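You operate a simulated robot arm through the tools that you are given. There is no shell and no other tool. Be economical: measure what you need, move in short steps, check, and stop when the job is done.

The job below is to be done with a simulated two-armed robot. You get a single attempt, and the scene is never put back.

JOB
Pick up the rinse bottle with one hand, pass it to the other hand and put it on the middle shelf of the counter. Take the wire end from the top of the counter and put it on top of the bobbin there. Do these in any order. Set down upright: rinse bottle.

The check looks at the end state, three seconds after you hand in, the way a careful person would. Anything else that was tipped, shoved, dropped, spilled or broken makes it a failure.

ROBOT AND FRAMES
Two 7-joint arms with two-finger grippers on one trunk, on a base that drives. Base frame: it is fixed to the floor where the robot stands at the start and does not move with it; the origin is under the middle of the robot, x ahead of it, y to its left, z up; the surface under the hand at the start is at about z = 1070. Units: mm, rad, N and s.
The left shoulder is at the start at [57, 216, 1196], the right one opposite. With the tool pointing down near the work surface each hand reaches from about 100 to 780 mm from the robot's upright axis, wherever it stands, measured 20 degrees to its own side. Places, roughly: middle shelf of the counter [700, -100, 400]. Payload 3.18 kg a hand.
Tool frame (each hand has its own): the origin (TCP) lies between the finger pads and is the grasp point; the fingertips stand 30 mm ahead of it; z points along the fingers, y is the line along which they close. The gripper opens to 144 mm. The gripper's body begins 103 mm behind the TCP.
Orientation is that of the tool frame in the base frame, as a unit quaternion [x, y, z, w]. With the fingers straight down and closing along the base's y, the tool's x points along the base's -x, its y along +y and its z along -z.

CONTROLS
- The arms move only by the tool send_rows. It takes "left_rows", "right_rows" or both (then of equal length, played together; a hand with none holds still); each is a list of rows, each an object (a shift or turn left out is 0, a gripper value left out holds the last) with "rot": the turn, a rotation vector about the base's x, y, z in units of 45 degrees (1.0 is 45 degrees), a list of three; "offset": the shift along the base's x, y, z in units of 250 mm (1.0 is 250 mm), a list of three; "gripper": the gripper command, from -1 (shut) to 1 (fully open), values between in proportion. In form: [{"rot": [wx, wy, wz], "offset": [x, y, z], "gripper": gripper}, ...]. A call has 1 to 12 rows; each row is the pose to reach, as a shift and turn from the pose commanded when the call began. A call with a number of a shift or a turn outside -1 to 1 is refused whole. Rows are played at 5 a second. More than 50 mm and 0.15 rad between two rows, or a gripper value outside its range, and nothing of the call is played. A pose out of reach is approached as far as the arm can. The call stops where the force on the tool passes 40 N (or 10 N more than at its start, if that is more) or the arm is blocked; 0.2 s more then pass. Each finger halts on what it meets, pressing with about 30 N; the grip force reading is that of the motor and also rises with nothing between the fingers. The clock runs only during rows and for 0.2 s after the last one: add rows that repeat a pose to give the fingers time. It gives the time, the measured TCP pose, the force on the tool (base axes), the opening and the grip force at its end, in the units of the frame above (readings bear some noise), with the torque about the TCP (base axes, N m) and any sound that the robot's microphone picked up.
- Cameras (640 x 400 px; columns grow to the right, rows downward): "scene" is now at [133.9, 6.5, 1404.3]; the picture's right is [0.13, -0.99, 0.00], its down [-0.37, -0.05, -0.93] and it looks along [0.92, 0.12, -0.38] (base axes); focal length 214 px, centre (320, 200). "left" rides on the left gripper at [76, -16, -143] in its tool frame; the picture's right is [0.21, 0.98, 0.00], its down [-0.84, 0.18, -0.51] and it looks along [-0.50, 0.11, 0.86] (tool axes); focal length 218 px, centre (320, 200). "right" rides on the right gripper at [76, 16, -143] in its tool frame; the picture's right is [-0.21, 0.98, 0.00], its down [-0.84, -0.18, -0.51] and it looks along [-0.50, -0.11, 0.86] (tool axes); focal length 218 px, centre (320, 200).
- grab_frame(camera): a new picture of that camera. It takes no simulated time.
- lift_body(by): slides the trunk up (or, below 0, down) by that many mm; the arms and the scene camera ride with it, the base frame stays. It gives what a move gives, with no picture.
- drive_base(legs): drives the robot by 1 to 6 legs, each [ahead, left, turn to the left] in mm, mm and rad, along the robot's own axes; the way and the turn of a leg run together, so that a leg with both is an arc; at most 1500 mm and 3.142 rad a leg. The arms and the cameras ride along, it lands a little off, and it stops where it bumps. It gives what a move gives.
- pan_tilt(pan, tilt): turns the head with the scene camera to pan (to the left, within 1.396 rad either way) and tilt (down, from -0.506 to 1.204), counted from straight ahead of the robot. It gives what a move gives.
- point_at(camera, pixels): for up to 12 pixels [column, row] of the newest picture of that camera ("zoom" is the newest enlarged one), the place [x, y, z] in the base frame of the surface seen there, good to about 3 mm, but the place of the scene camera against the robot may be out by one fixed shift of up to 12 mm in any direction. It takes no simulated time.
- zoom(camera, box): a new picture of the part [left, top, right, bottom] of that camera's present view, enlarged. It takes no simulated time.
- finish_job(): hands the job in; it is judged then, once.

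Work in short steps. Measure before you move; look again where a grasp or a placing could have gone wrong, and mend it. You have 110 turns and 108 pictures in all, those below and enlarged ones among them. Open the grippers and draw the arms clear of the work before you hand the job in, unless the task says otherwise; then end with one line.

The tools are called as name(argument=value, ...) on one line, values as JSON. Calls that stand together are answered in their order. send_rows: Moves the arms, as the interface text tells. Its arguments: {"type":"object","properties":{"left_rows":{"type":"array"},"right_rows":{"type":"array"}},"required":[]} The other tools are called the same way: lift_body (by) slides the trunk up or down; drive_base (legs) drives the base; pan_tilt (pan, tilt) turns the head that bears the scene camera; grab_frame (camera) takes a picture; point_at (camera, pixels) gives the place of the surface under pixels of a picture; zoom (camera, box) takes an enlarged picture of a part of a camera's view; finish_job () hands the job in.

At the start:

```text
time: 0.0
left_position: [307.8, 151.2, 1364.9]
left_orientation: [-0.001, 1.0, -0.001, 0.0]
left_force: [0.2, -0.3, 0.5]
left_ft_torque: [0.03, -0.02, 0.02]
left_finger_gap: 143.9
left_gripper_force: 0.0
right_position: [467.1, -160.8, 1313.2]
right_orientation: [0.0, 1.0, 0.0, 0.0]
right_force: [-0.3, -0.1, 0.4]
right_ft_torque: [-0.01, 0.04, -0.01]
right_finger_gap: 143.9
right_gripper_force: 0.0
trunk travel left (down, up): [-276.0, 93.0]
robot x, y, heading: [-3.8, 0.8, 0.001]
head pan, tilt: [0.131, 0.386]
```

scene: 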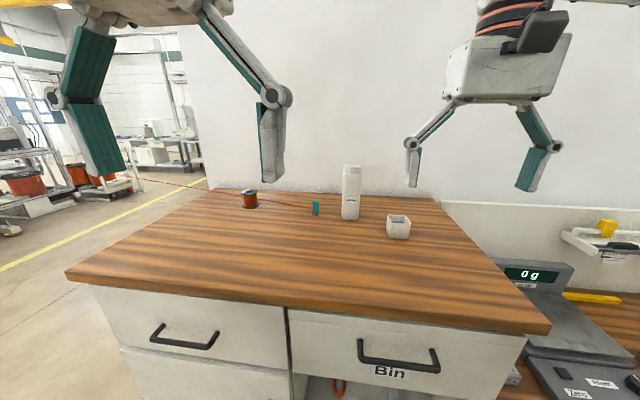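
right: 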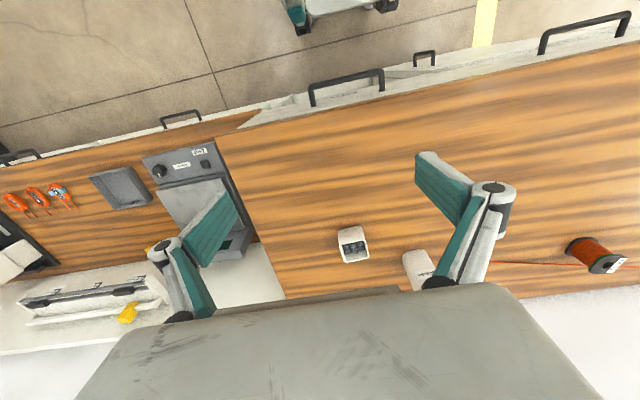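
left: 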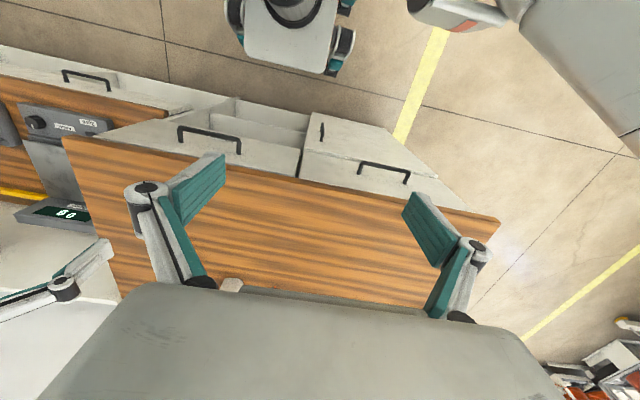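

The scene shows a bobbin at (250,198), a teal wire end at (316,208), the white bottle at (351,192), and a small white block at (398,226). I zoom in to measure them.

zoom(camera="scene", box=[220, 150, 430, 250])

point_at(camera="scene", pixels=[[250, 190], [250, 200], [316, 203], [316, 210], [351, 168], [351, 200], [398, 218], [398, 232], [150, 240], [390, 280], [340, 385], [180, 345]])

```text
3.05 times, centred on (325, 200) of scene
```

zoom: 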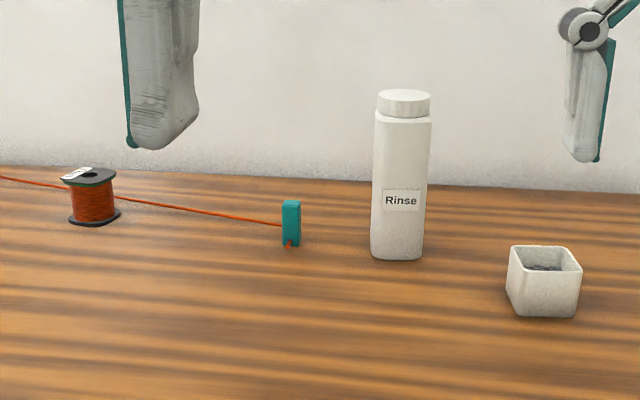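

```text
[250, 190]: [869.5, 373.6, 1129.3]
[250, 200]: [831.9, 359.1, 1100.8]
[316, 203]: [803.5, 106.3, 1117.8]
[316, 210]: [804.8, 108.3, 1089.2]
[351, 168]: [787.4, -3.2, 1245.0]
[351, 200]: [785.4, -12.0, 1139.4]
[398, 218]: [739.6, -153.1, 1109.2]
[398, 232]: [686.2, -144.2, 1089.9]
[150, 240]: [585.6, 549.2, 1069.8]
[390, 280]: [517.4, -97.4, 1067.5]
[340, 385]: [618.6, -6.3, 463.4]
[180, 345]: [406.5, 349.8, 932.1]
```

Zooming closer on the bobbin and wire end, then tilting the head down to see the shelves under the counter.

zoom(camera="scene", box=[230, 180, 330, 225])

zoom(camera="scene", box=[60, 150, 260, 230])

pan_tilt(pan=-0.1, tilt=1.0)

grab_frame(camera="scene")

```text
6.40 times, centred on (280, 202) of scene
```

zoom: 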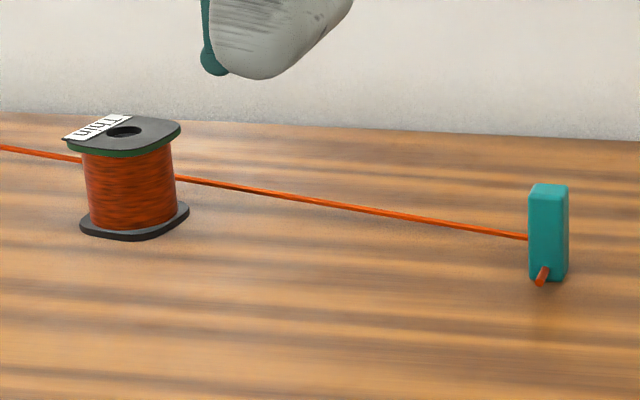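

```text
3.20 times, centred on (160, 190) of scene
```

zoom: 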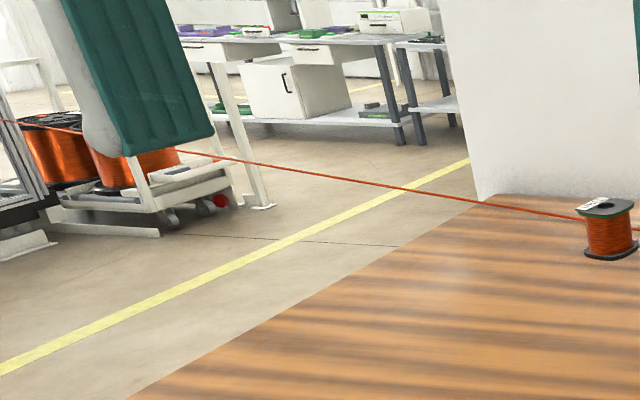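

```text
time: 1.0
left_position: [307.4, 150.3, 1364.8]
left_orientation: [-0.002, 1.0, -0.001, 0.001]
left_force: [0.2, 0.0, 0.8]
left_ft_torque: [0.02, -0.01, -0.02]
left_finger_gap: 143.9
left_gripper_force: 0.1
right_position: [466.9, -160.0, 1313.1]
right_orientation: [0.0, 1.0, 0.0, 0.0]
right_force: [-0.8, 0.1, -0.5]
right_ft_torque: [0.03, 0.01, 0.01]
right_finger_gap: 144.2
right_gripper_force: 0.0
trunk travel left (down, up): [-276.0, 93.0]
robot x, y, heading: [-0.4, -0.1, -0.0]
head pan, tilt: [-0.099, 1.0]
```

```text
101 pictures are left
```

scene: 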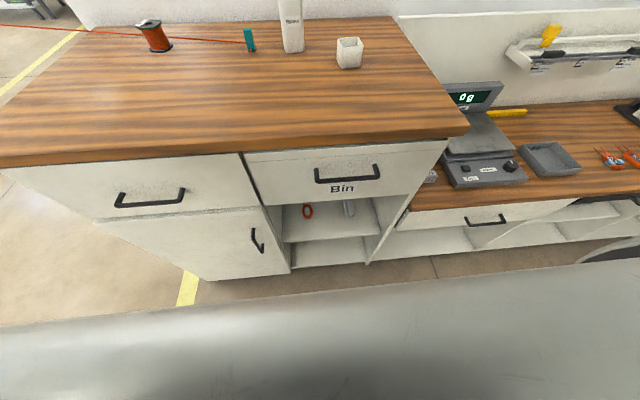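

The shelf bay is at (330,225) with items on it. I zoom in there and measure its edges.

zoom(camera="scene", box=[230, 130, 460, 290])

point_at(camera="scene", pixels=[[330, 241], [330, 232], [330, 215], [307, 211], [348, 208], [285, 243], [378, 236], [330, 263], [410, 200], [260, 195], [345, 176], [230, 240]])

```text
2.50 times, centred on (345, 210) of scene
```

zoom: 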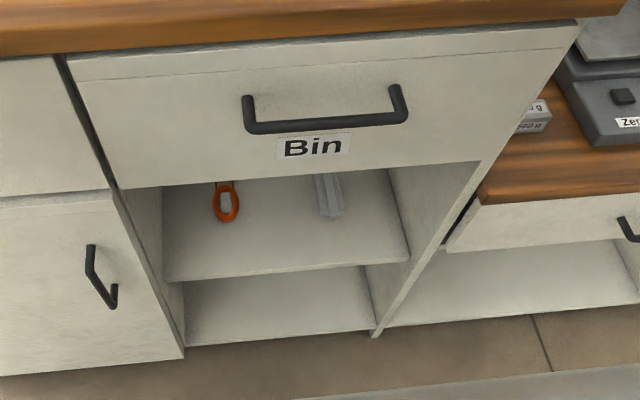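

```text
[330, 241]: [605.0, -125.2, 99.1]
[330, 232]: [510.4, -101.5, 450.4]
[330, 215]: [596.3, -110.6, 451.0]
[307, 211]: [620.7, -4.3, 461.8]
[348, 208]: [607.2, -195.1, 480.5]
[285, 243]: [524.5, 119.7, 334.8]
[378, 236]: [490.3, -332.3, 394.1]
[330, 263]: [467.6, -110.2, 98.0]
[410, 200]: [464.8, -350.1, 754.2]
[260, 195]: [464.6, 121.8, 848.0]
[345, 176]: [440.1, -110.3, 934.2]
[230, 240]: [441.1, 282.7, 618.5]
```

Shelf top is at z≈450, with its front edge near x≈490 and counter fronts at x≈440. Next I check where the drawer's bottom edge is and what the gray thing at the bottom of the view is, to learn how far ahead the base can drive.

point_at(camera="scene", pixels=[[338, 201], [338, 205], [330, 237], [330, 235], [350, 300], [350, 345], [100, 330], [620, 275], [345, 183], [440, 125], [10, 160], [360, 195]])

pan_tilt(pan=0.0, tilt=1.2)

grab_frame(camera="scene")

```text
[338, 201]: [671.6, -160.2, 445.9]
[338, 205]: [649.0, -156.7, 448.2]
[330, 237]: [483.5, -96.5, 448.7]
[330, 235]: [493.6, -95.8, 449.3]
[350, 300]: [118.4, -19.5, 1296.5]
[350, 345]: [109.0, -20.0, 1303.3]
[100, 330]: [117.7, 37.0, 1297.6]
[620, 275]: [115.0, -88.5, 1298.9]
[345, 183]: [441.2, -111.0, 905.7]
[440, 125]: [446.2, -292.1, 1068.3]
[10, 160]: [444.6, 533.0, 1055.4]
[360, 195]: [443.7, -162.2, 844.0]
```

```text
time: 1.7
left_position: [307.4, 151.0, 1364.6]
left_orientation: [-0.001, 1.0, 0.0, -0.001]
left_force: [-1.6, 0.4, 0.2]
left_ft_torque: [-0.03, 0.01, -0.01]
left_finger_gap: 144.0
left_gripper_force: 0.0
right_position: [468.7, -161.3, 1314.1]
right_orientation: [0.0, 1.0, 0.0, 0.0]
right_force: [0.2, -0.3, 0.0]
right_ft_torque: [0.01, -0.02, -0.03]
right_finger_gap: 143.8
right_gripper_force: 0.0
trunk travel left (down, up): [-276.0, 93.0]
robot x, y, heading: [2.1, -0.1, -0.004]
head pan, tilt: [0.0, 1.201]
```

```text
99 pictures are left
```

scene: 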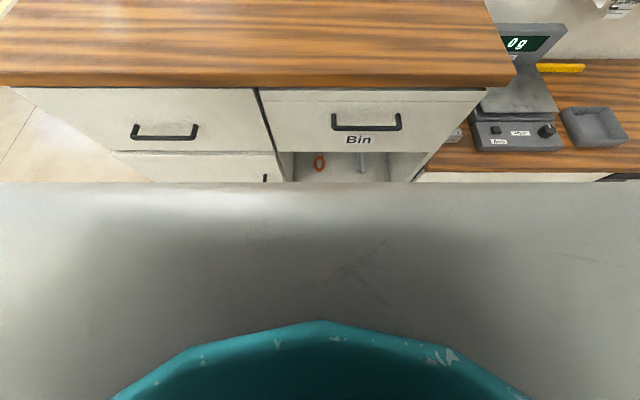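

The left hand camera's starting picture shows the robot's own base at about (290,40). I take a new picture and measure how far ahead it reaches.

grab_frame(camera="left")

point_at(camera="left", pixels=[[290, 66], [250, 60], [325, 68], [285, 20], [240, 10], [345, 40], [355, 72], [210, 145], [235, 15]])

```text
98 pictures are left
```

left: 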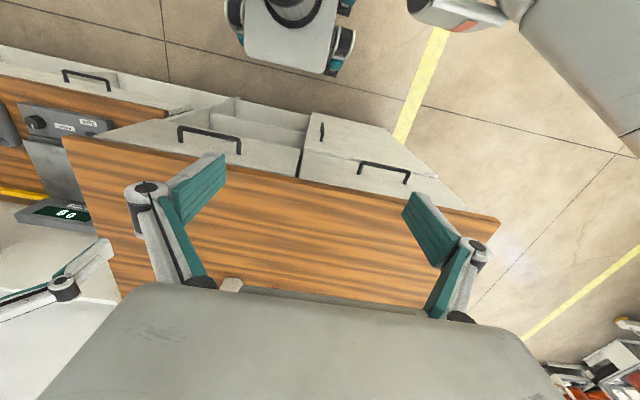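

```text
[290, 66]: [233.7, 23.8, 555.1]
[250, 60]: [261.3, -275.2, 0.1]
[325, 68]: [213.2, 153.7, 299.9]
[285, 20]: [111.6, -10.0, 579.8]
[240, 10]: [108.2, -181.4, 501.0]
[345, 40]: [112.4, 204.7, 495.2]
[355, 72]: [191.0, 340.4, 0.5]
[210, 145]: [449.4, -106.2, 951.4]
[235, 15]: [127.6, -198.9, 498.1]
```

The base's front is at about x=240, so driving 140 mm ahead leaves clearance to the counter front (440). I drive ahead and to the right so the left hand can reach the bottle, then look.

drive_base(legs=[[140, -100, 0]])

pan_tilt(pan=0.15, tilt=0.5)

grab_frame(camera="scene")

grab_frame(camera="left")

```text
time: 3.3
left_position: [444.3, 51.0, 1364.9]
left_orientation: [-0.001, 1.0, -0.001, 0.0]
left_force: [0.7, 0.6, -0.7]
left_ft_torque: [0.04, 0.03, 0.01]
left_finger_gap: 144.1
left_gripper_force: 0.1
right_position: [604.6, -261.4, 1312.4]
right_orientation: [-0.002, 1.0, 0.0, 0.0]
right_force: [-0.4, -0.3, 0.2]
right_ft_torque: [0.02, 0.04, 0.01]
right_finger_gap: 143.9
right_gripper_force: 0.0
trunk travel left (down, up): [-276.0, 93.0]
robot x, y, heading: [137.6, -99.1, 0.003]
head pan, tilt: [0.0, 1.201]
```

```text
time: 4.3
left_position: [445.0, 50.9, 1365.3]
left_orientation: [-0.002, 1.0, -0.001, 0.0]
left_force: [-0.1, 0.6, 0.7]
left_ft_torque: [-0.01, 0.01, -0.03]
left_finger_gap: 143.8
left_gripper_force: 0.1
right_position: [605.1, -260.3, 1313.9]
right_orientation: [-0.001, 1.0, 0.0, 0.0]
right_force: [0.4, 0.1, 0.0]
right_ft_torque: [0.02, 0.05, 0.02]
right_finger_gap: 144.0
right_gripper_force: 0.1
trunk travel left (down, up): [-276.0, 93.0]
robot x, y, heading: [136.6, -99.7, -0.001]
head pan, tilt: [0.15, 0.499]
```

```text
97 pictures are left
```

scene: 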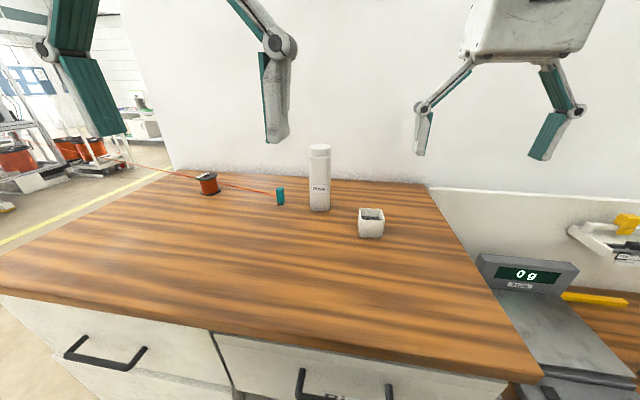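

```text
96 pictures are left
```

left: 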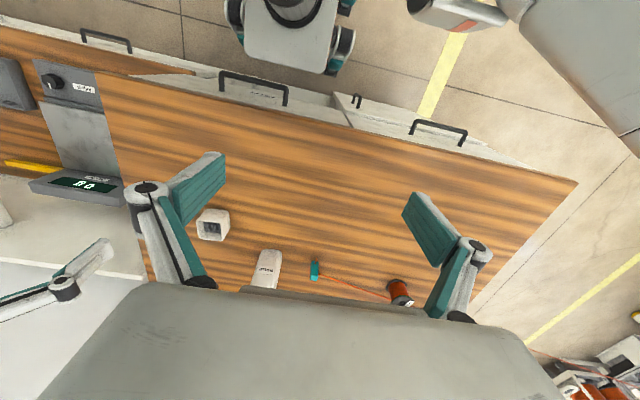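

All objects are visible in the left camera: bottle at (267,270), clip at (315,271), bobbin at (400,292). I zoom in there to measure in the hand's own frame.

zoom(camera="left", box=[230, 230, 430, 320])

zoom(camera="scene", box=[180, 135, 400, 245])

```text
3.20 times, centred on (330, 275) of left
```

zoom: 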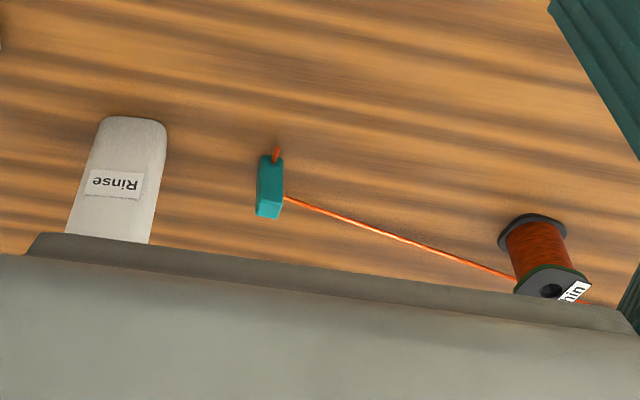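

```text
2.91 times, centred on (290, 190) of scene
```

zoom: 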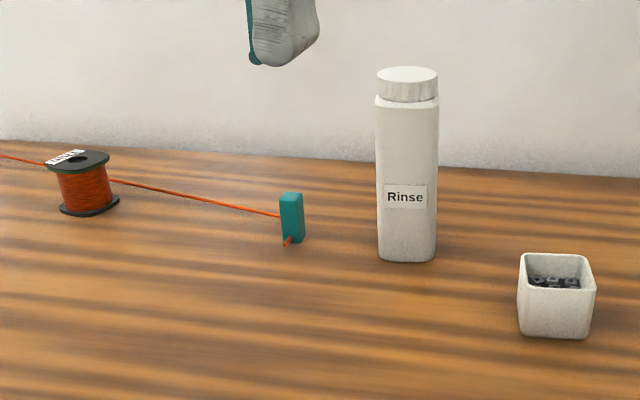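

I measure points on the scene zoom: cap top, bottle edges, clip top, bobbin top.

point_at(camera="zoom", pixels=[[407, 69], [407, 78], [381, 130], [433, 130], [407, 130], [407, 255], [292, 195], [286, 225], [299, 225], [78, 160], [60, 165], [100, 155]])

grab_frame(camera="left")

point_at(camera="left", pixels=[[267, 255], [262, 276], [279, 276], [269, 270], [314, 282], [315, 270], [314, 266], [402, 300], [397, 278]])

```text
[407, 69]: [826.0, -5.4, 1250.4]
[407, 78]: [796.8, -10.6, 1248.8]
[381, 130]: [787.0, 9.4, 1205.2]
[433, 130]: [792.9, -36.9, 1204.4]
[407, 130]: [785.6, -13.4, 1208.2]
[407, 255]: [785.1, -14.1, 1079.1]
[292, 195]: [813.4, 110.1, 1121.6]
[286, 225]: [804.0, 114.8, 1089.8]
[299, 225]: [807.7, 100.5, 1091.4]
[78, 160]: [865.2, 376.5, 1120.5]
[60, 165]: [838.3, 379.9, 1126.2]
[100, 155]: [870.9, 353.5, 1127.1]
```

```text
93 pictures are left
```

left: 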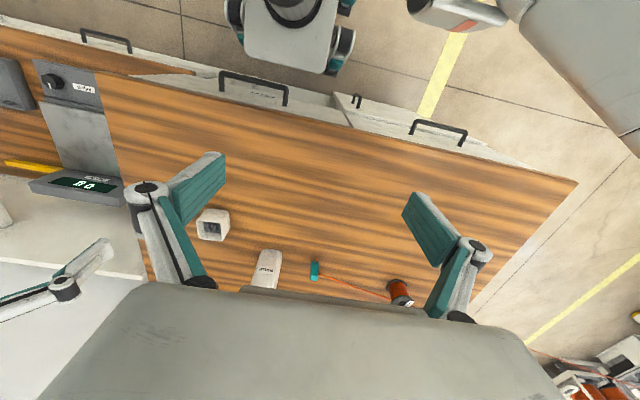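

```text
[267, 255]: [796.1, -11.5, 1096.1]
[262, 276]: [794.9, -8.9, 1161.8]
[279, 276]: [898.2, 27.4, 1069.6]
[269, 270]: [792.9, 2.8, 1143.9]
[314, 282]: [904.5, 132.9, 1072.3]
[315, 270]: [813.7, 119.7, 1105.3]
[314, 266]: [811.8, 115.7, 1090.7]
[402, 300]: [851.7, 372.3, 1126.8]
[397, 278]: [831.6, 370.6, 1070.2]
```

The left camera puts the bottle's front face at x≈794 and the clip near y≈113; the scene camera is shifted about -9 in x and -7 in y. So the bottle centre is about (822,-6) with its top at z≈1250. I move the left hand ahead at height with the fingers partly closed.

send_rows(left_rows=[{"offset": [0.16, -0.03, 0], "gripper": 0.4}, {"offset": [0.32, -0.06, 0]}, {"offset": [0.48, -0.09, 0]}, {"offset": [0.64, -0.12, 0]}, {"offset": [0.8, -0.16, 0]}, {"offset": [0.96, -0.2, 0]}])

grab_frame(camera="left")

grab_frame(camera="scene")

```text
time: 5.8
left_position: [640.6, 28.1, 1315.0]
left_orientation: [-0.016, 1.0, -0.007, 0.007]
left_force: [1.5, -0.1, -0.3]
left_ft_torque: [-0.08, 0.16, 0.0]
left_finger_gap: 100.8
left_gripper_force: 0.0
left hand out of reach, approached as far as the arm can: row 3, 4, 5, 6
right_position: [609.8, -261.0, 1308.9]
right_orientation: [0.001, 1.0, 0.0, -0.003]
right_force: [1.4, -1.1, -0.8]
right_ft_torque: [0.1, 0.18, 0.0]
right_finger_gap: 143.9
right_gripper_force: 0.1
trunk travel left (down, up): [-276.0, 93.0]
robot x, y, heading: [134.7, -96.0, 0.005]
head pan, tilt: [0.15, 0.499]
```

```text
92 pictures are left
```

left: 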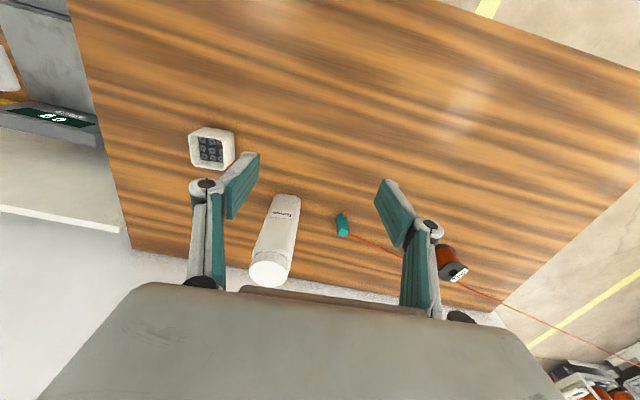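

```text
91 pictures are left
```

scene: 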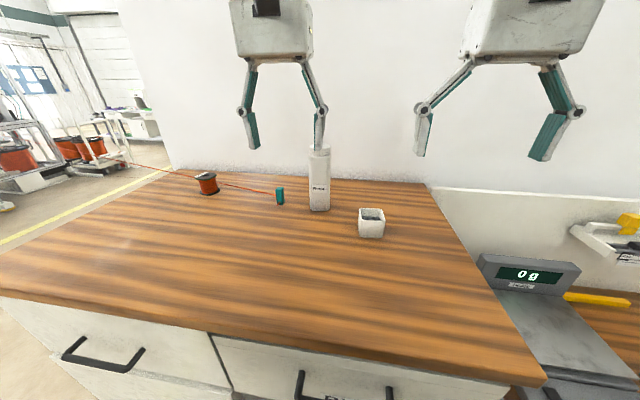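

The left hand couldn't reach that far while pointing straight down, so I will grasp with the tool tilted 45° forward instead. I pull back a little while tilting it.

send_rows(left_rows=[{"rot": [0, -0.16, 0], "offset": [-0.1, 0, 0]}, {"rot": [0, -0.33, 0], "offset": [-0.2, 0, 0]}, {"rot": [0, -0.5, 0], "offset": [-0.3, 0, 0]}, {"rot": [0, -0.67, 0], "offset": [-0.3, 0, 0]}, {"rot": [0, -0.84, 0], "offset": [-0.3, 0, 0]}, {"rot": [0, -1.0, 0], "offset": [-0.3, 0, 0]}, {"rot": [0, -1.0, 0], "offset": [-0.3, 0, 0]}])

grab_frame(camera="left")

```text
time: 7.3
left_position: [559.1, 27.2, 1316.0]
left_orientation: [-0.001, 0.923, -0.002, 0.384]
left_force: [0.2, 0.4, 0.5]
left_ft_torque: [-0.04, 0.01, -0.01]
left_finger_gap: 100.7
left_gripper_force: 0.1
right_position: [603.4, -260.4, 1314.2]
right_orientation: [-0.001, 1.0, 0.0, 0.0]
right_force: [0.2, 0.0, -0.4]
right_ft_torque: [0.01, 0.0, 0.02]
right_finger_gap: 143.8
right_gripper_force: 0.2
trunk travel left (down, up): [-276.0, 93.0]
robot x, y, heading: [134.2, -99.4, 0.004]
head pan, tilt: [0.15, 0.499]
```

```text
90 pictures are left
```

left: 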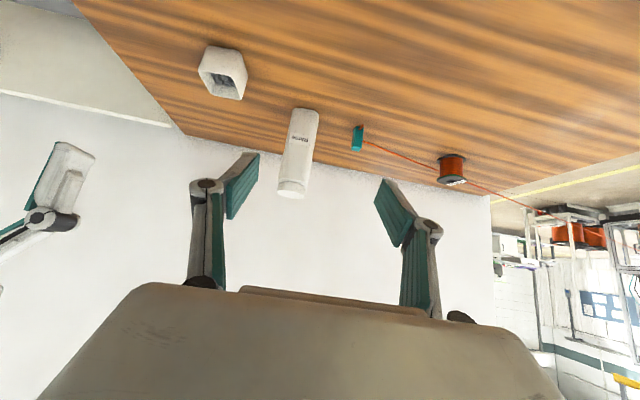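

Good, the tool is tilted 45°. The bottle is at (300,150); I measure it from this view.

zoom(camera="left", box=[260, 95, 480, 215])

point_at(camera="left", pixels=[[292, 114], [316, 114], [291, 150], [309, 150], [283, 178], [305, 178], [292, 192], [292, 197], [357, 128], [356, 150], [452, 181], [453, 165]])

```text
2.91 times, centred on (370, 155) of left
```

zoom: 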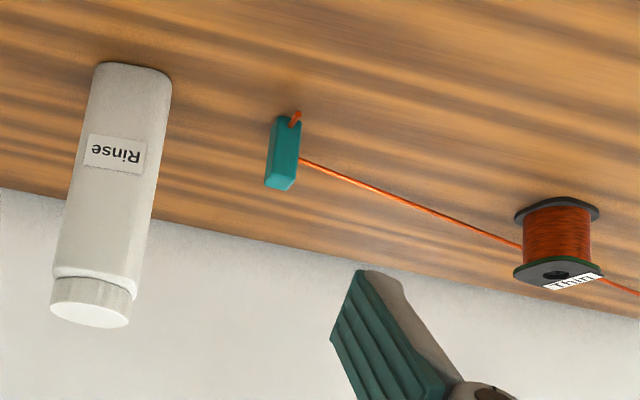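

```text
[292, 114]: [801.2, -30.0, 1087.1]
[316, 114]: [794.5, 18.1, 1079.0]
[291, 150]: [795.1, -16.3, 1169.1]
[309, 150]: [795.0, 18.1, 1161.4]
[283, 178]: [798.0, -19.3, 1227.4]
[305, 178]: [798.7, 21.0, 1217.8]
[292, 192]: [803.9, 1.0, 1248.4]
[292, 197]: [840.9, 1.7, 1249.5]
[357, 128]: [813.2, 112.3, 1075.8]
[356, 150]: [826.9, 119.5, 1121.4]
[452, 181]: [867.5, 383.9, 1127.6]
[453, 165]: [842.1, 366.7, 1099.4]
```

Bottle centre is about (822,-2), its top at 1250, width about 54. I move to a pre-grasp 120 mm back along the tool axis.

send_rows(left_rows=[{"offset": [0.14, -0.12, 0]}, {"offset": [0.32, -0.12, -0.03]}, {"offset": [0.5, -0.12, -0.08]}, {"offset": [0.6, -0.12, -0.12]}, {"offset": [0.704, -0.12, -0.144]}, {"offset": [0.704, -0.12, -0.144]}])

grab_frame(camera="left")

```text
time: 8.8
left_position: [733.2, -4.6, 1278.3]
left_orientation: [-0.001, 0.924, -0.001, 0.383]
left_force: [0.4, 0.9, 1.0]
left_ft_torque: [-0.05, -0.01, -0.02]
left_finger_gap: 100.9
left_gripper_force: 0.0
right_position: [604.3, -259.8, 1313.4]
right_orientation: [-0.001, 1.0, 0.0, 0.0]
right_force: [-0.9, 0.1, -0.3]
right_ft_torque: [0.01, 0.01, 0.03]
right_finger_gap: 143.7
right_gripper_force: 0.0
trunk travel left (down, up): [-276.0, 93.0]
robot x, y, heading: [137.4, -100.1, -0.003]
head pan, tilt: [0.15, 0.499]
```

```text
88 pictures are left
```

left: 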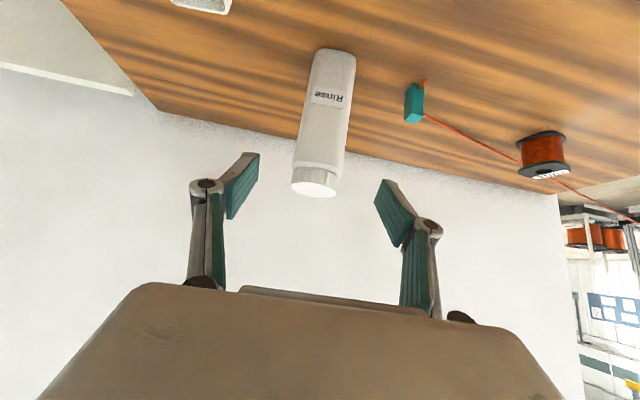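

The bottle cap at (314,180) lies midway between the fingers. I advance along the tool axis to the grasp.

send_rows(left_rows=[{"offset": [0.09, 0.008, -0.085]}, {"offset": [0.18, 0.01, -0.17]}, {"offset": [0.26, 0.01, -0.25]}, {"offset": [0.344, 0.01, -0.333]}, {"offset": [0.344, 0.01, -0.333]}])

grab_frame(camera="left")

zoom(camera="scene", box=[200, 90, 420, 230])

```text
time: 9.9
left_position: [819.5, -0.1, 1196.6]
left_orientation: [-0.001, 0.924, -0.001, 0.382]
left_force: [-0.6, 0.3, 0.1]
left_ft_torque: [0.01, 0.0, -0.01]
left_finger_gap: 100.6
left_gripper_force: 0.0
right_position: [602.8, -261.6, 1314.9]
right_orientation: [0.0, 1.0, 0.0, 0.0]
right_force: [0.1, -0.3, -0.9]
right_ft_torque: [0.01, -0.03, -0.01]
right_finger_gap: 144.1
right_gripper_force: 0.1
trunk travel left (down, up): [-276.0, 93.0]
robot x, y, heading: [138.9, -99.3, 0.001]
head pan, tilt: [0.15, 0.499]
```

```text
87 pictures are left
```

left: 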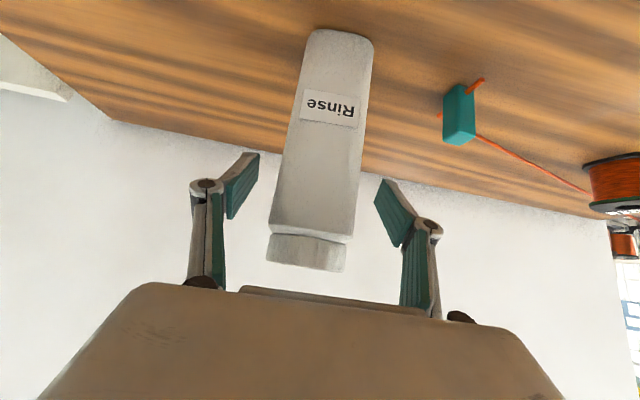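

```text
2.86 times, centred on (310, 160) of scene
```

zoom: 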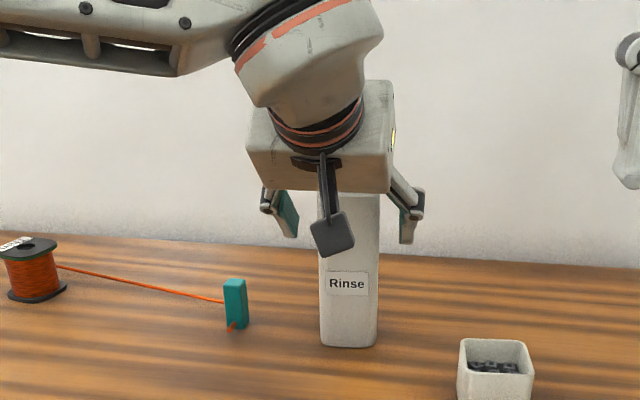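

The bottle is centred between the pads. Closing the left gripper.

send_rows(left_rows=[{"gripper": 0.1}, {"gripper": -0.2}, {"gripper": -0.6}, {"gripper": -1}, {"gripper": -1}])

```text
time: 11.2
left_position: [818.6, -0.5, 1197.0]
left_orientation: [-0.001, 0.924, -0.001, 0.383]
left_force: [-0.6, -0.9, 0.9]
left_ft_torque: [0.01, 0.06, 0.01]
left_finger_gap: 57.8
left_gripper_force: 30.3
right_position: [604.4, -260.7, 1313.4]
right_orientation: [-0.001, 1.0, 0.0, 0.0]
right_force: [-0.3, -0.4, -0.5]
right_ft_torque: [0.03, 0.03, -0.01]
right_finger_gap: 144.0
right_gripper_force: 0.2
trunk travel left (down, up): [-276.0, 93.0]
robot x, y, heading: [133.6, -100.4, 0.004]
head pan, tilt: [0.15, 0.499]
```

The bottle is held (gap 57.8, 30 N). I lift it straight up first, then yaw the left hand 45° to the right and draw it back, so that the right hand can take the other pair of faces from the front right.

send_rows(left_rows=[{"offset": [0, 0, 0.08]}, {"offset": [0, 0, 0.2]}, {"offset": [0, 0, 0.36]}, {"offset": [0, 0, 0.52], "rot": [0, 0, -0.14]}, {"offset": [-0.05, 0, 0.68], "rot": [0, 0, -0.3]}, {"offset": [-0.1, 0, 0.68], "rot": [0, 0, -0.46]}, {"offset": [-0.15, 0, 0.68], "rot": [0, 0, -0.62]}, {"offset": [-0.2, 0, 0.68], "rot": [0, 0, -0.78]}, {"offset": [-0.24, 0, 0.68], "rot": [0, 0, -0.9]}, {"offset": [-0.24, 0, 0.68], "rot": [0, 0, -1]}, {"offset": [-0.24, 0, 0.68], "rot": [0, 0, -1]}])

grab_frame(camera="scene")

grab_frame(camera="left")

```text
time: 13.6
left_position: [784.4, -0.4, 1364.1]
left_orientation: [0.222, 0.897, -0.094, 0.371]
left_force: [0.1, -0.6, -4.3]
left_ft_torque: [-0.01, 0.02, 0.01]
left_finger_gap: 57.5
left_gripper_force: 29.8
left hand out of reach, approached as far as the arm can: row 8, 9, 10, 11
right_position: [605.3, -260.6, 1313.4]
right_orientation: [-0.001, 1.0, 0.001, -0.001]
right_force: [-0.5, 0.4, 0.1]
right_ft_torque: [0.0, 0.0, 0.0]
right_finger_gap: 144.2
right_gripper_force: 0.1
trunk travel left (down, up): [-276.0, 93.0]
robot x, y, heading: [135.8, -98.1, 0.002]
head pan, tilt: [0.15, 0.499]
```

```text
85 pictures are left
```

scene: 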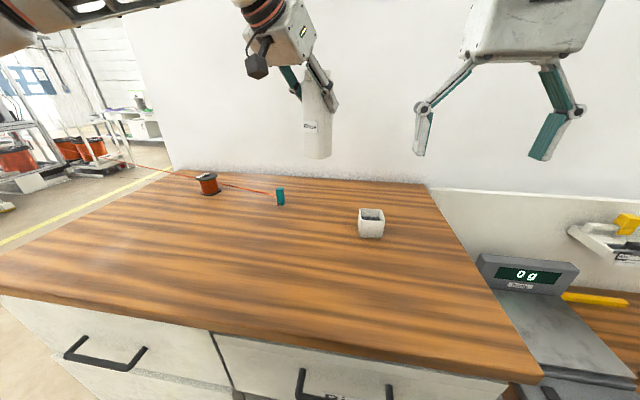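

```text
84 pictures are left
```

left: 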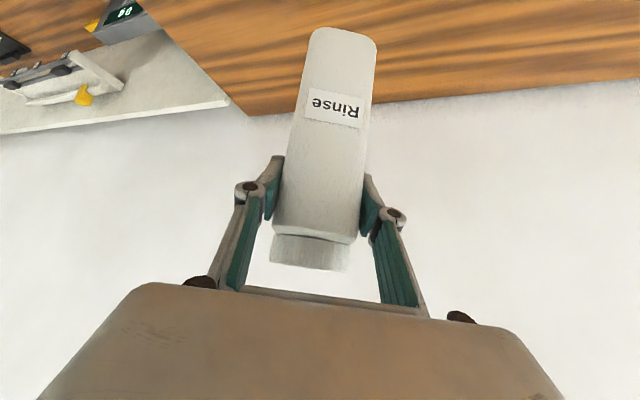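

The left hand reached about −28° of yaw. I move a bit to the left and lower to get the rest of it.

send_rows(left_rows=[{"offset": [0, 0.12, -0.06], "rot": [0, 0, 0]}, {"offset": [0, 0.24, -0.12], "rot": [0, 0, -0.1]}, {"offset": [0, 0.32, -0.16], "rot": [0, 0, -0.2]}, {"offset": [0, 0.32, -0.16], "rot": [0, 0, -0.3]}, {"offset": [0, 0.32, -0.16], "rot": [0, 0, -0.38]}, {"offset": [0, 0.32, -0.16], "rot": [0, 0, -0.38]}])

```text
time: 14.9
left_position: [757.1, 52.0, 1334.5]
left_orientation: [0.209, 0.903, -0.124, 0.355]
left_force: [0.6, -0.2, -4.4]
left_ft_torque: [0.04, 0.0, 0.03]
left_finger_gap: 57.6
left_gripper_force: 30.3
left hand out of reach, approached as far as the arm can: row 2, 3, 4, 5, 6
right_position: [605.3, -260.1, 1313.7]
right_orientation: [-0.002, 1.0, 0.001, 0.0]
right_force: [0.8, 0.1, -0.7]
right_ft_torque: [0.0, -0.06, -0.01]
right_finger_gap: 144.2
right_gripper_force: 0.0
trunk travel left (down, up): [-276.0, 93.0]
robot x, y, heading: [137.7, -100.0, -0.002]
head pan, tilt: [0.15, 0.499]
```

A joint limit stops that yaw, so I change plan: the left hand goes back to zero yaw (bottle level), and the right hand will come in horizontally from the front, low on the bottle.

send_rows(left_rows=[{"offset": [0.03, -0.04, 0.03], "rot": [0.015, -0.008, 0.1]}, {"offset": [0.06, -0.08, 0.05], "rot": [0.03, -0.015, 0.21]}, {"offset": [0.1, -0.12, 0.07], "rot": [0.045, -0.023, 0.31]}, {"offset": [0.13, -0.16, 0.1], "rot": [0.06, -0.031, 0.42]}, {"offset": [0.16, -0.2, 0.12], "rot": [0.075, -0.038, 0.52]}, {"offset": [0.172, -0.208, 0.12], "rot": [0.089, -0.046, 0.619]}, {"offset": [0.172, -0.208, 0.12], "rot": [0.089, -0.046, 0.619]}])

```text
time: 16.6
left_position: [801.3, 2.4, 1363.9]
left_orientation: [0.0, 0.923, 0.0, 0.384]
left_force: [0.2, 0.6, -4.5]
left_ft_torque: [-0.03, 0.01, -0.03]
left_finger_gap: 57.6
left_gripper_force: 30.6
right_position: [605.1, -260.5, 1313.6]
right_orientation: [-0.001, 1.0, 0.0, 0.001]
right_force: [0.5, 0.1, 0.7]
right_ft_torque: [-0.02, 0.01, -0.01]
right_finger_gap: 143.8
right_gripper_force: 0.0
trunk travel left (down, up): [-276.0, 93.0]
robot x, y, heading: [138.4, -98.1, 0.001]
head pan, tilt: [0.15, 0.499]
```

The left hand holds the bottle level again at (801,2). Now I tilt the right hand forward in two 45° stages, off to the side.

send_rows(right_rows=[{"rot": [0, -0.16, 0], "offset": [0.06, 0, 0]}, {"rot": [0, -0.33, 0], "offset": [0.12, 0, 0]}, {"rot": [0, -0.5, 0], "offset": [0.18, 0, 0]}, {"rot": [0, -0.67, 0], "offset": [0.24, 0, 0]}, {"rot": [0, -0.84, 0], "offset": [0.3, 0, 0]}, {"rot": [0, -1.0, 0], "offset": [0.36, 0, 0]}])

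send_rows(right_rows=[{"rot": [0, -0.16, 0]}, {"rot": [0, -0.33, 0]}, {"rot": [0, -0.5, 0]}, {"rot": [0, -0.67, 0]}, {"rot": [0, -0.84, 0]}, {"rot": [0, -1.0, 0]}, {"rot": [0, -1.0, 0]}])

grab_frame(camera="scene")

grab_frame(camera="right")

```text
time: 17.9
left_position: [801.5, 1.3, 1362.8]
left_orientation: [0.002, 0.923, 0.0, 0.384]
left_force: [-0.6, -0.2, -3.5]
left_ft_torque: [0.02, -0.03, 0.0]
left_finger_gap: 57.7
left_gripper_force: 29.9
right_position: [696.4, -260.9, 1314.1]
right_orientation: [-0.001, 0.924, 0.0, 0.383]
right_force: [-0.5, -0.2, -0.1]
right_ft_torque: [0.02, 0.03, -0.03]
right_finger_gap: 143.7
right_gripper_force: 0.1
trunk travel left (down, up): [-276.0, 93.0]
robot x, y, heading: [137.8, -100.9, 0.005]
head pan, tilt: [0.15, 0.499]
```

```text
time: 19.6
left_position: [803.7, 0.4, 1362.2]
left_orientation: [0.002, 0.924, 0.0, 0.383]
left_force: [0.3, -0.7, -4.8]
left_ft_torque: [0.03, 0.03, 0.0]
left_finger_gap: 57.3
left_gripper_force: 30.2
right_position: [696.6, -261.3, 1313.1]
right_orientation: [0.0, 0.73, -0.001, 0.684]
right_force: [0.2, 0.5, 0.3]
right_ft_torque: [0.01, -0.02, 0.02]
right_finger_gap: 144.0
right_gripper_force: 0.1
right hand out of reach, approached as far as the arm can: row 6, 7
trunk travel left (down, up): [-276.0, 93.0]
robot x, y, heading: [134.7, -100.8, -0.001]
head pan, tilt: [0.15, 0.499]
```

```text
83 pictures are left
```

scene: 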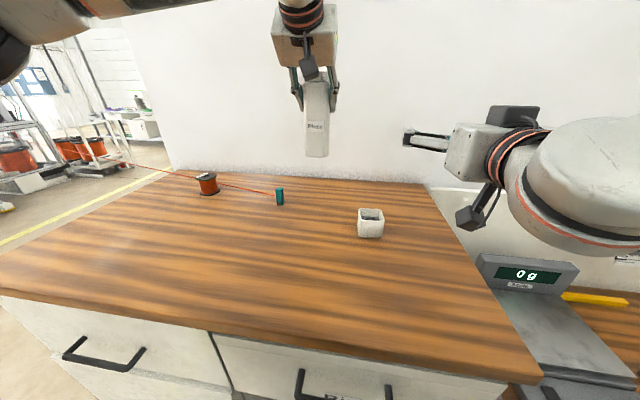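

```text
82 pictures are left
```

right: 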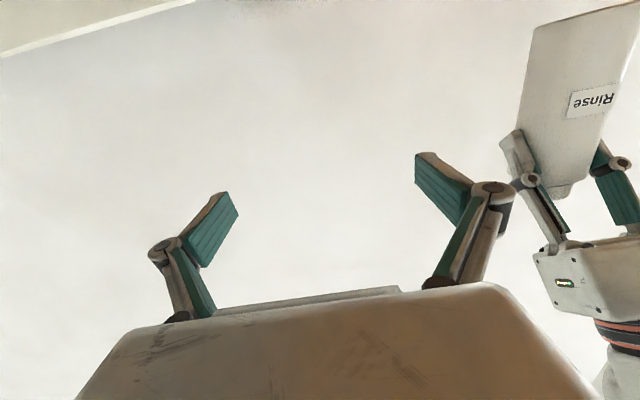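

The right hand is horizontal to within about 4°. I measure the bottle from the right camera, at (575,100), to align the grasp.

point_at(camera="right", pixels=[[540, 40], [580, 30], [620, 20], [540, 120], [580, 130], [605, 80], [555, 180], [535, 30], [575, 170]])

zoom(camera="scene", box=[240, 20, 400, 180])

point_at(camera="zoom", pixels=[[310, 540], [260, 480], [340, 480], [300, 480], [300, 400]])

```text
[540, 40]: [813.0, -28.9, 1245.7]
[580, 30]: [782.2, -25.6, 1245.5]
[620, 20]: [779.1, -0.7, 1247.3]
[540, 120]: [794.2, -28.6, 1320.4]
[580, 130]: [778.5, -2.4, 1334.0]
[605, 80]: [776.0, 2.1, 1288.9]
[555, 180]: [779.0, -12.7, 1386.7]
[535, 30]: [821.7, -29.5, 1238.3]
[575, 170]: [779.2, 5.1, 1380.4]
```

```text
2.50 times, centred on (320, 100) of scene
```

zoom: 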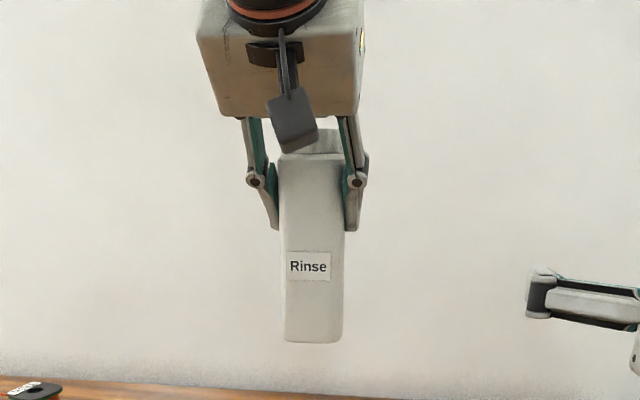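

```text
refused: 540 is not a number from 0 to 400
```

The bottle's right face is at y=-29 and its front at x=778. Before approaching, I measure the left hand's camera bottom and the right wrist's top to check they clear each other.

grab_frame(camera="scene")

point_at(camera="scene", pixels=[[313, 77], [308, 68], [512, 110], [495, 110], [535, 110], [485, 128], [465, 128], [560, 160], [590, 122], [470, 215], [490, 195], [555, 150]])

```text
80 pictures are left
```

scene: 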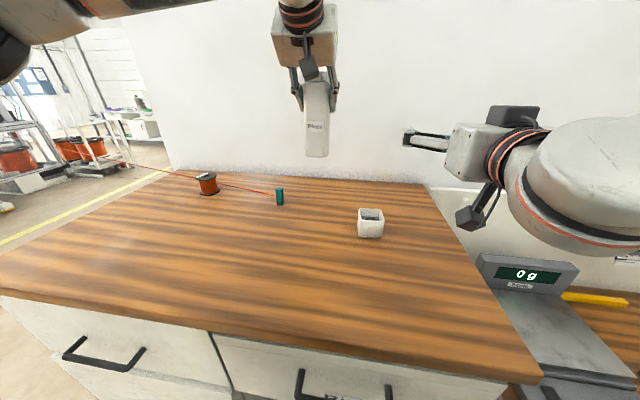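

```text
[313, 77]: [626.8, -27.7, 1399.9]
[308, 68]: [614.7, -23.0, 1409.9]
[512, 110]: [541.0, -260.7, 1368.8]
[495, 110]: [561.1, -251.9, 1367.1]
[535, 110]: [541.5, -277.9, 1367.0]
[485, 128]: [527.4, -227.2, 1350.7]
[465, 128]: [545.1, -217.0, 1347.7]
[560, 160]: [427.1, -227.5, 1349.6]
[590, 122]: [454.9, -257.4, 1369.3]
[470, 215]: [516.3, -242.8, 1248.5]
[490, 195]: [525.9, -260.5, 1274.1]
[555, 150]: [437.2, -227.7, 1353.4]
```

Clearance would be about 30–40 mm, which is acceptable if the right hand grips 60 mm above the bottle's base (z≈1297). I move it across with the fingers at about 100 mm opening, staying short of the bottle.

send_rows(right_rows=[{"offset": [0, 0.16, -0.02], "gripper": 0.4}, {"offset": [0, 0.32, -0.04]}, {"offset": [0, 0.48, -0.06]}, {"offset": [0, 0.64, -0.06]}, {"offset": [0, 0.8, -0.06]}, {"offset": [0, 0.8, -0.06]}])

grab_frame(camera="scene")

grab_frame(camera="right")

```text
time: 20.9
left_position: [801.8, 1.2, 1364.6]
left_orientation: [0.001, 0.924, 0.001, 0.383]
left_force: [0.6, 0.9, -4.5]
left_ft_torque: [0.01, 0.01, 0.05]
left_finger_gap: 57.8
left_gripper_force: 30.0
right_position: [699.0, -70.7, 1306.1]
right_orientation: [0.016, 0.731, 0.005, 0.683]
right_force: [0.2, -0.2, 0.0]
right_ft_torque: [0.01, 0.0, 0.03]
right_finger_gap: 100.9
right_gripper_force: 0.1
trunk travel left (down, up): [-276.0, 93.0]
robot x, y, heading: [134.1, -103.1, -0.001]
head pan, tilt: [0.15, 0.499]
```

```text
79 pictures are left
```

scene: 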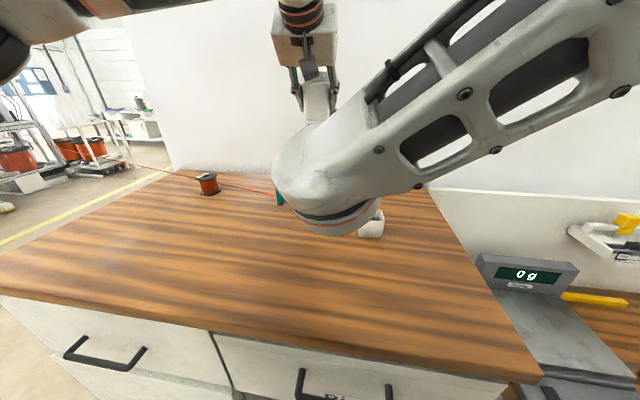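

```text
78 pictures are left
```

right: 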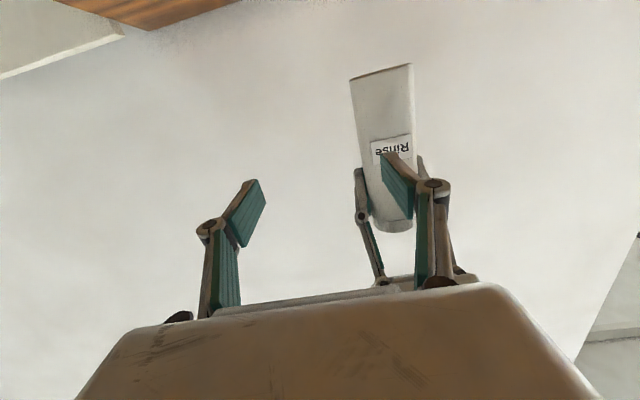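

The hand is on its way, at y=-71. I bring it in line with the bottle (y≈0, z≈1297).

send_rows(right_rows=[{"offset": [0, 0.1, -0.01]}, {"offset": [0, 0.2, -0.02]}, {"offset": [0, 0.27, -0.03]}, {"offset": [0, 0.27, -0.03]}, {"offset": [0, 0.27, -0.03]}])

grab_frame(camera="right")

```text
time: 21.6
left_position: [801.3, 0.8, 1362.1]
left_orientation: [0.0, 0.924, 0.001, 0.382]
left_force: [-0.3, -0.7, -4.1]
left_ft_torque: [0.01, -0.01, 0.05]
left_finger_gap: 57.6
left_gripper_force: 30.5
right_position: [721.7, -64.1, 1346.3]
right_orientation: [0.082, 0.729, 0.034, 0.678]
right_force: [0.2, 0.0, 0.5]
right_ft_torque: [-0.02, 0.04, 0.0]
right_finger_gap: 100.8
right_gripper_force: 0.0
trunk travel left (down, up): [-276.0, 93.0]
robot x, y, heading: [135.8, -103.6, -0.003]
head pan, tilt: [0.15, 0.499]
stopped in row 3 (right hand): the arm was blocked; the commanded pose is now the measured one
```

```text
77 pictures are left
```

right: 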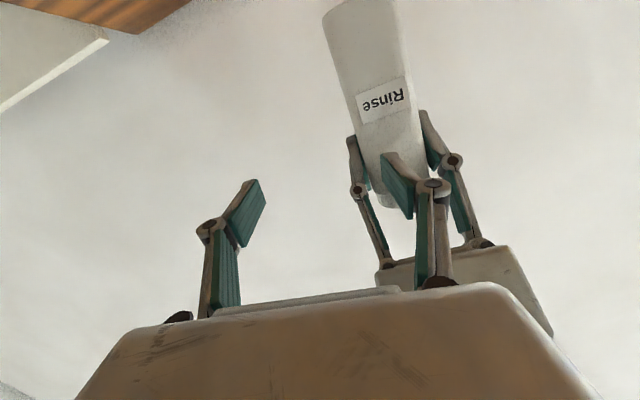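

The right arm was blocked, most likely folding against the trunk, and the hand was deflected. I draw it back to the right and restore its orientation; then I will shift the handover further to the right.

send_rows(right_rows=[{"offset": [-0.04, -0.14, 0], "rot": [-0.04, 0, 0.02]}, {"offset": [-0.08, -0.3, -0.04], "rot": [-0.1, 0, 0.04]}, {"offset": [-0.1, -0.46, -0.08], "rot": [-0.15, -0.01, 0.07]}, {"offset": [-0.128, -0.6, -0.144], "rot": [-0.206, -0.01, 0.093]}, {"offset": [-0.128, -0.744, -0.144], "rot": [-0.206, -0.01, 0.093]}, {"offset": [-0.128, -0.744, -0.144], "rot": [-0.206, -0.01, 0.093]}])

grab_frame(camera="scene")

```text
time: 23.1
left_position: [802.0, 3.7, 1363.8]
left_orientation: [0.0, 0.923, 0.0, 0.384]
left_force: [1.0, 0.2, -5.1]
left_ft_torque: [0.0, -0.04, -0.01]
left_finger_gap: 57.7
left_gripper_force: 29.9
right_position: [686.4, -248.2, 1306.6]
right_orientation: [-0.005, 0.729, -0.002, 0.684]
right_force: [-1.1, 0.3, 0.3]
right_ft_torque: [-0.01, 0.0, -0.03]
right_finger_gap: 100.8
right_gripper_force: 0.0
trunk travel left (down, up): [-276.0, 93.0]
robot x, y, heading: [134.6, -100.5, 0.003]
head pan, tilt: [0.15, 0.499]
```

```text
76 pictures are left
```

scene: 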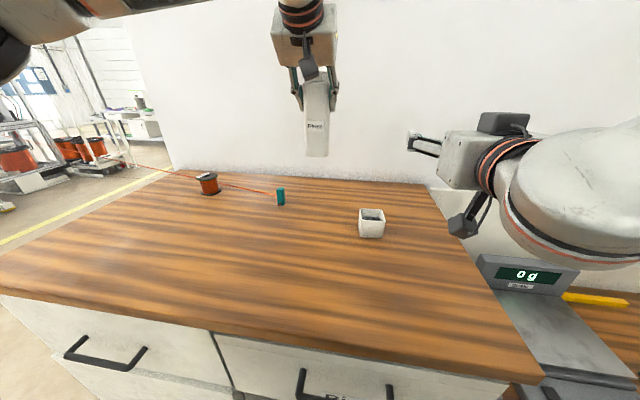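

Both hands are fine. I move the bottle (left hand) 125 mm to the right and slightly ahead.

send_rows(left_rows=[{"offset": [0.01, -0.14, 0]}, {"offset": [0.02, -0.28, 0]}, {"offset": [0.04, -0.4, 0]}, {"offset": [0.06, -0.5, 0]}, {"offset": [0.06, -0.5, 0]}])

grab_frame(camera="right")

```text
time: 24.2
left_position: [817.5, -123.2, 1362.3]
left_orientation: [0.001, 0.923, -0.001, 0.384]
left_force: [0.1, 0.6, -3.7]
left_ft_torque: [-0.03, 0.03, -0.02]
left_finger_gap: 57.5
left_gripper_force: 30.1
right_position: [686.2, -246.5, 1307.2]
right_orientation: [-0.005, 0.729, -0.002, 0.684]
right_force: [-0.1, 0.3, -0.3]
right_ft_torque: [0.01, 0.0, -0.01]
right_finger_gap: 100.7
right_gripper_force: 0.1
trunk travel left (down, up): [-276.0, 93.0]
robot x, y, heading: [135.2, -100.5, -0.001]
head pan, tilt: [0.15, 0.499]
```

```text
75 pictures are left
```

right: 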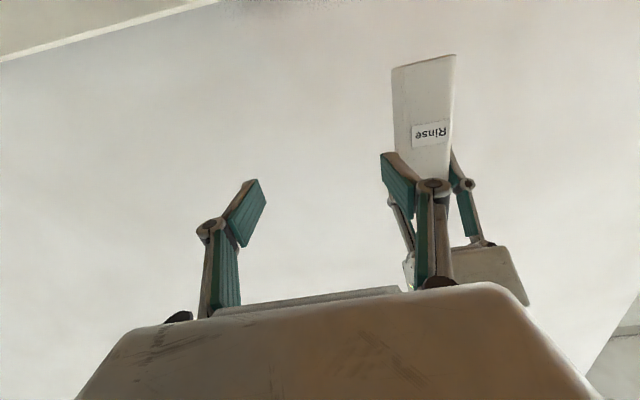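

The left hand reached it. Now I align the right hand behind the bottle at (705,-124,1297).

send_rows(right_rows=[{"offset": [0.04, 0.14, -0.01]}, {"offset": [0.08, 0.28, -0.03]}, {"offset": [0.08, 0.4, -0.04]}, {"offset": [0.08, 0.49, -0.04]}, {"offset": [0.08, 0.49, -0.04]}, {"offset": [0.08, 0.49, -0.04]}])

grab_frame(camera="right")

grab_frame(camera="scene")

```text
time: 25.6
left_position: [818.6, -122.7, 1360.8]
left_orientation: [0.001, 0.923, -0.001, 0.384]
left_force: [-0.6, 0.3, -5.0]
left_ft_torque: [0.0, 0.03, -0.02]
left_finger_gap: 57.7
left_gripper_force: 29.3
right_position: [706.5, -125.5, 1298.6]
right_orientation: [-0.005, 0.729, -0.002, 0.684]
right_force: [-0.2, -0.4, 0.0]
right_ft_torque: [0.06, -0.02, 0.02]
right_finger_gap: 101.1
right_gripper_force: 0.0
trunk travel left (down, up): [-276.0, 93.0]
robot x, y, heading: [136.2, -102.0, 0.001]
head pan, tilt: [0.15, 0.499]
```

```text
74 pictures are left
```

right: 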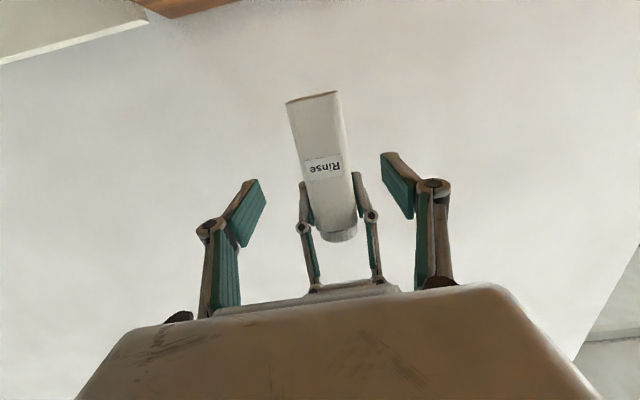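

```text
73 pictures are left
```

scene: 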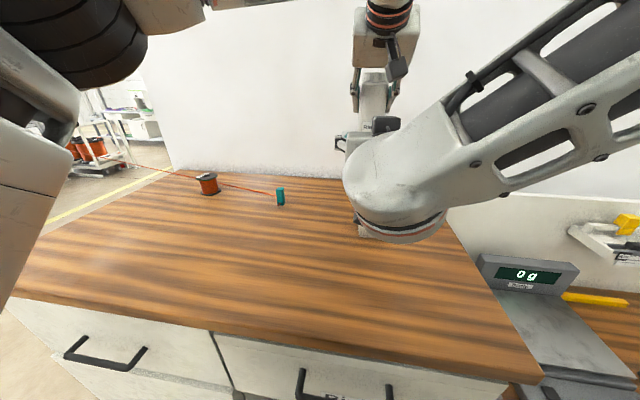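

The right hand is aligned, with the bottle between its fingers. I check the bottle's position from its own camera before advancing.

point_at(camera="right", pixels=[[315, 96], [316, 110], [295, 110], [340, 110], [325, 140], [330, 195], [340, 220], [338, 238]])

```text
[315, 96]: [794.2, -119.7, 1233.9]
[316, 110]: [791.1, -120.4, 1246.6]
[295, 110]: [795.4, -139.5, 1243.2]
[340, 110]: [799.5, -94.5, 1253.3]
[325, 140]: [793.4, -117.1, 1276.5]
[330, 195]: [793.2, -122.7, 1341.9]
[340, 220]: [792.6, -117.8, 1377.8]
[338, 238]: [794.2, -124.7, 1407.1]
```

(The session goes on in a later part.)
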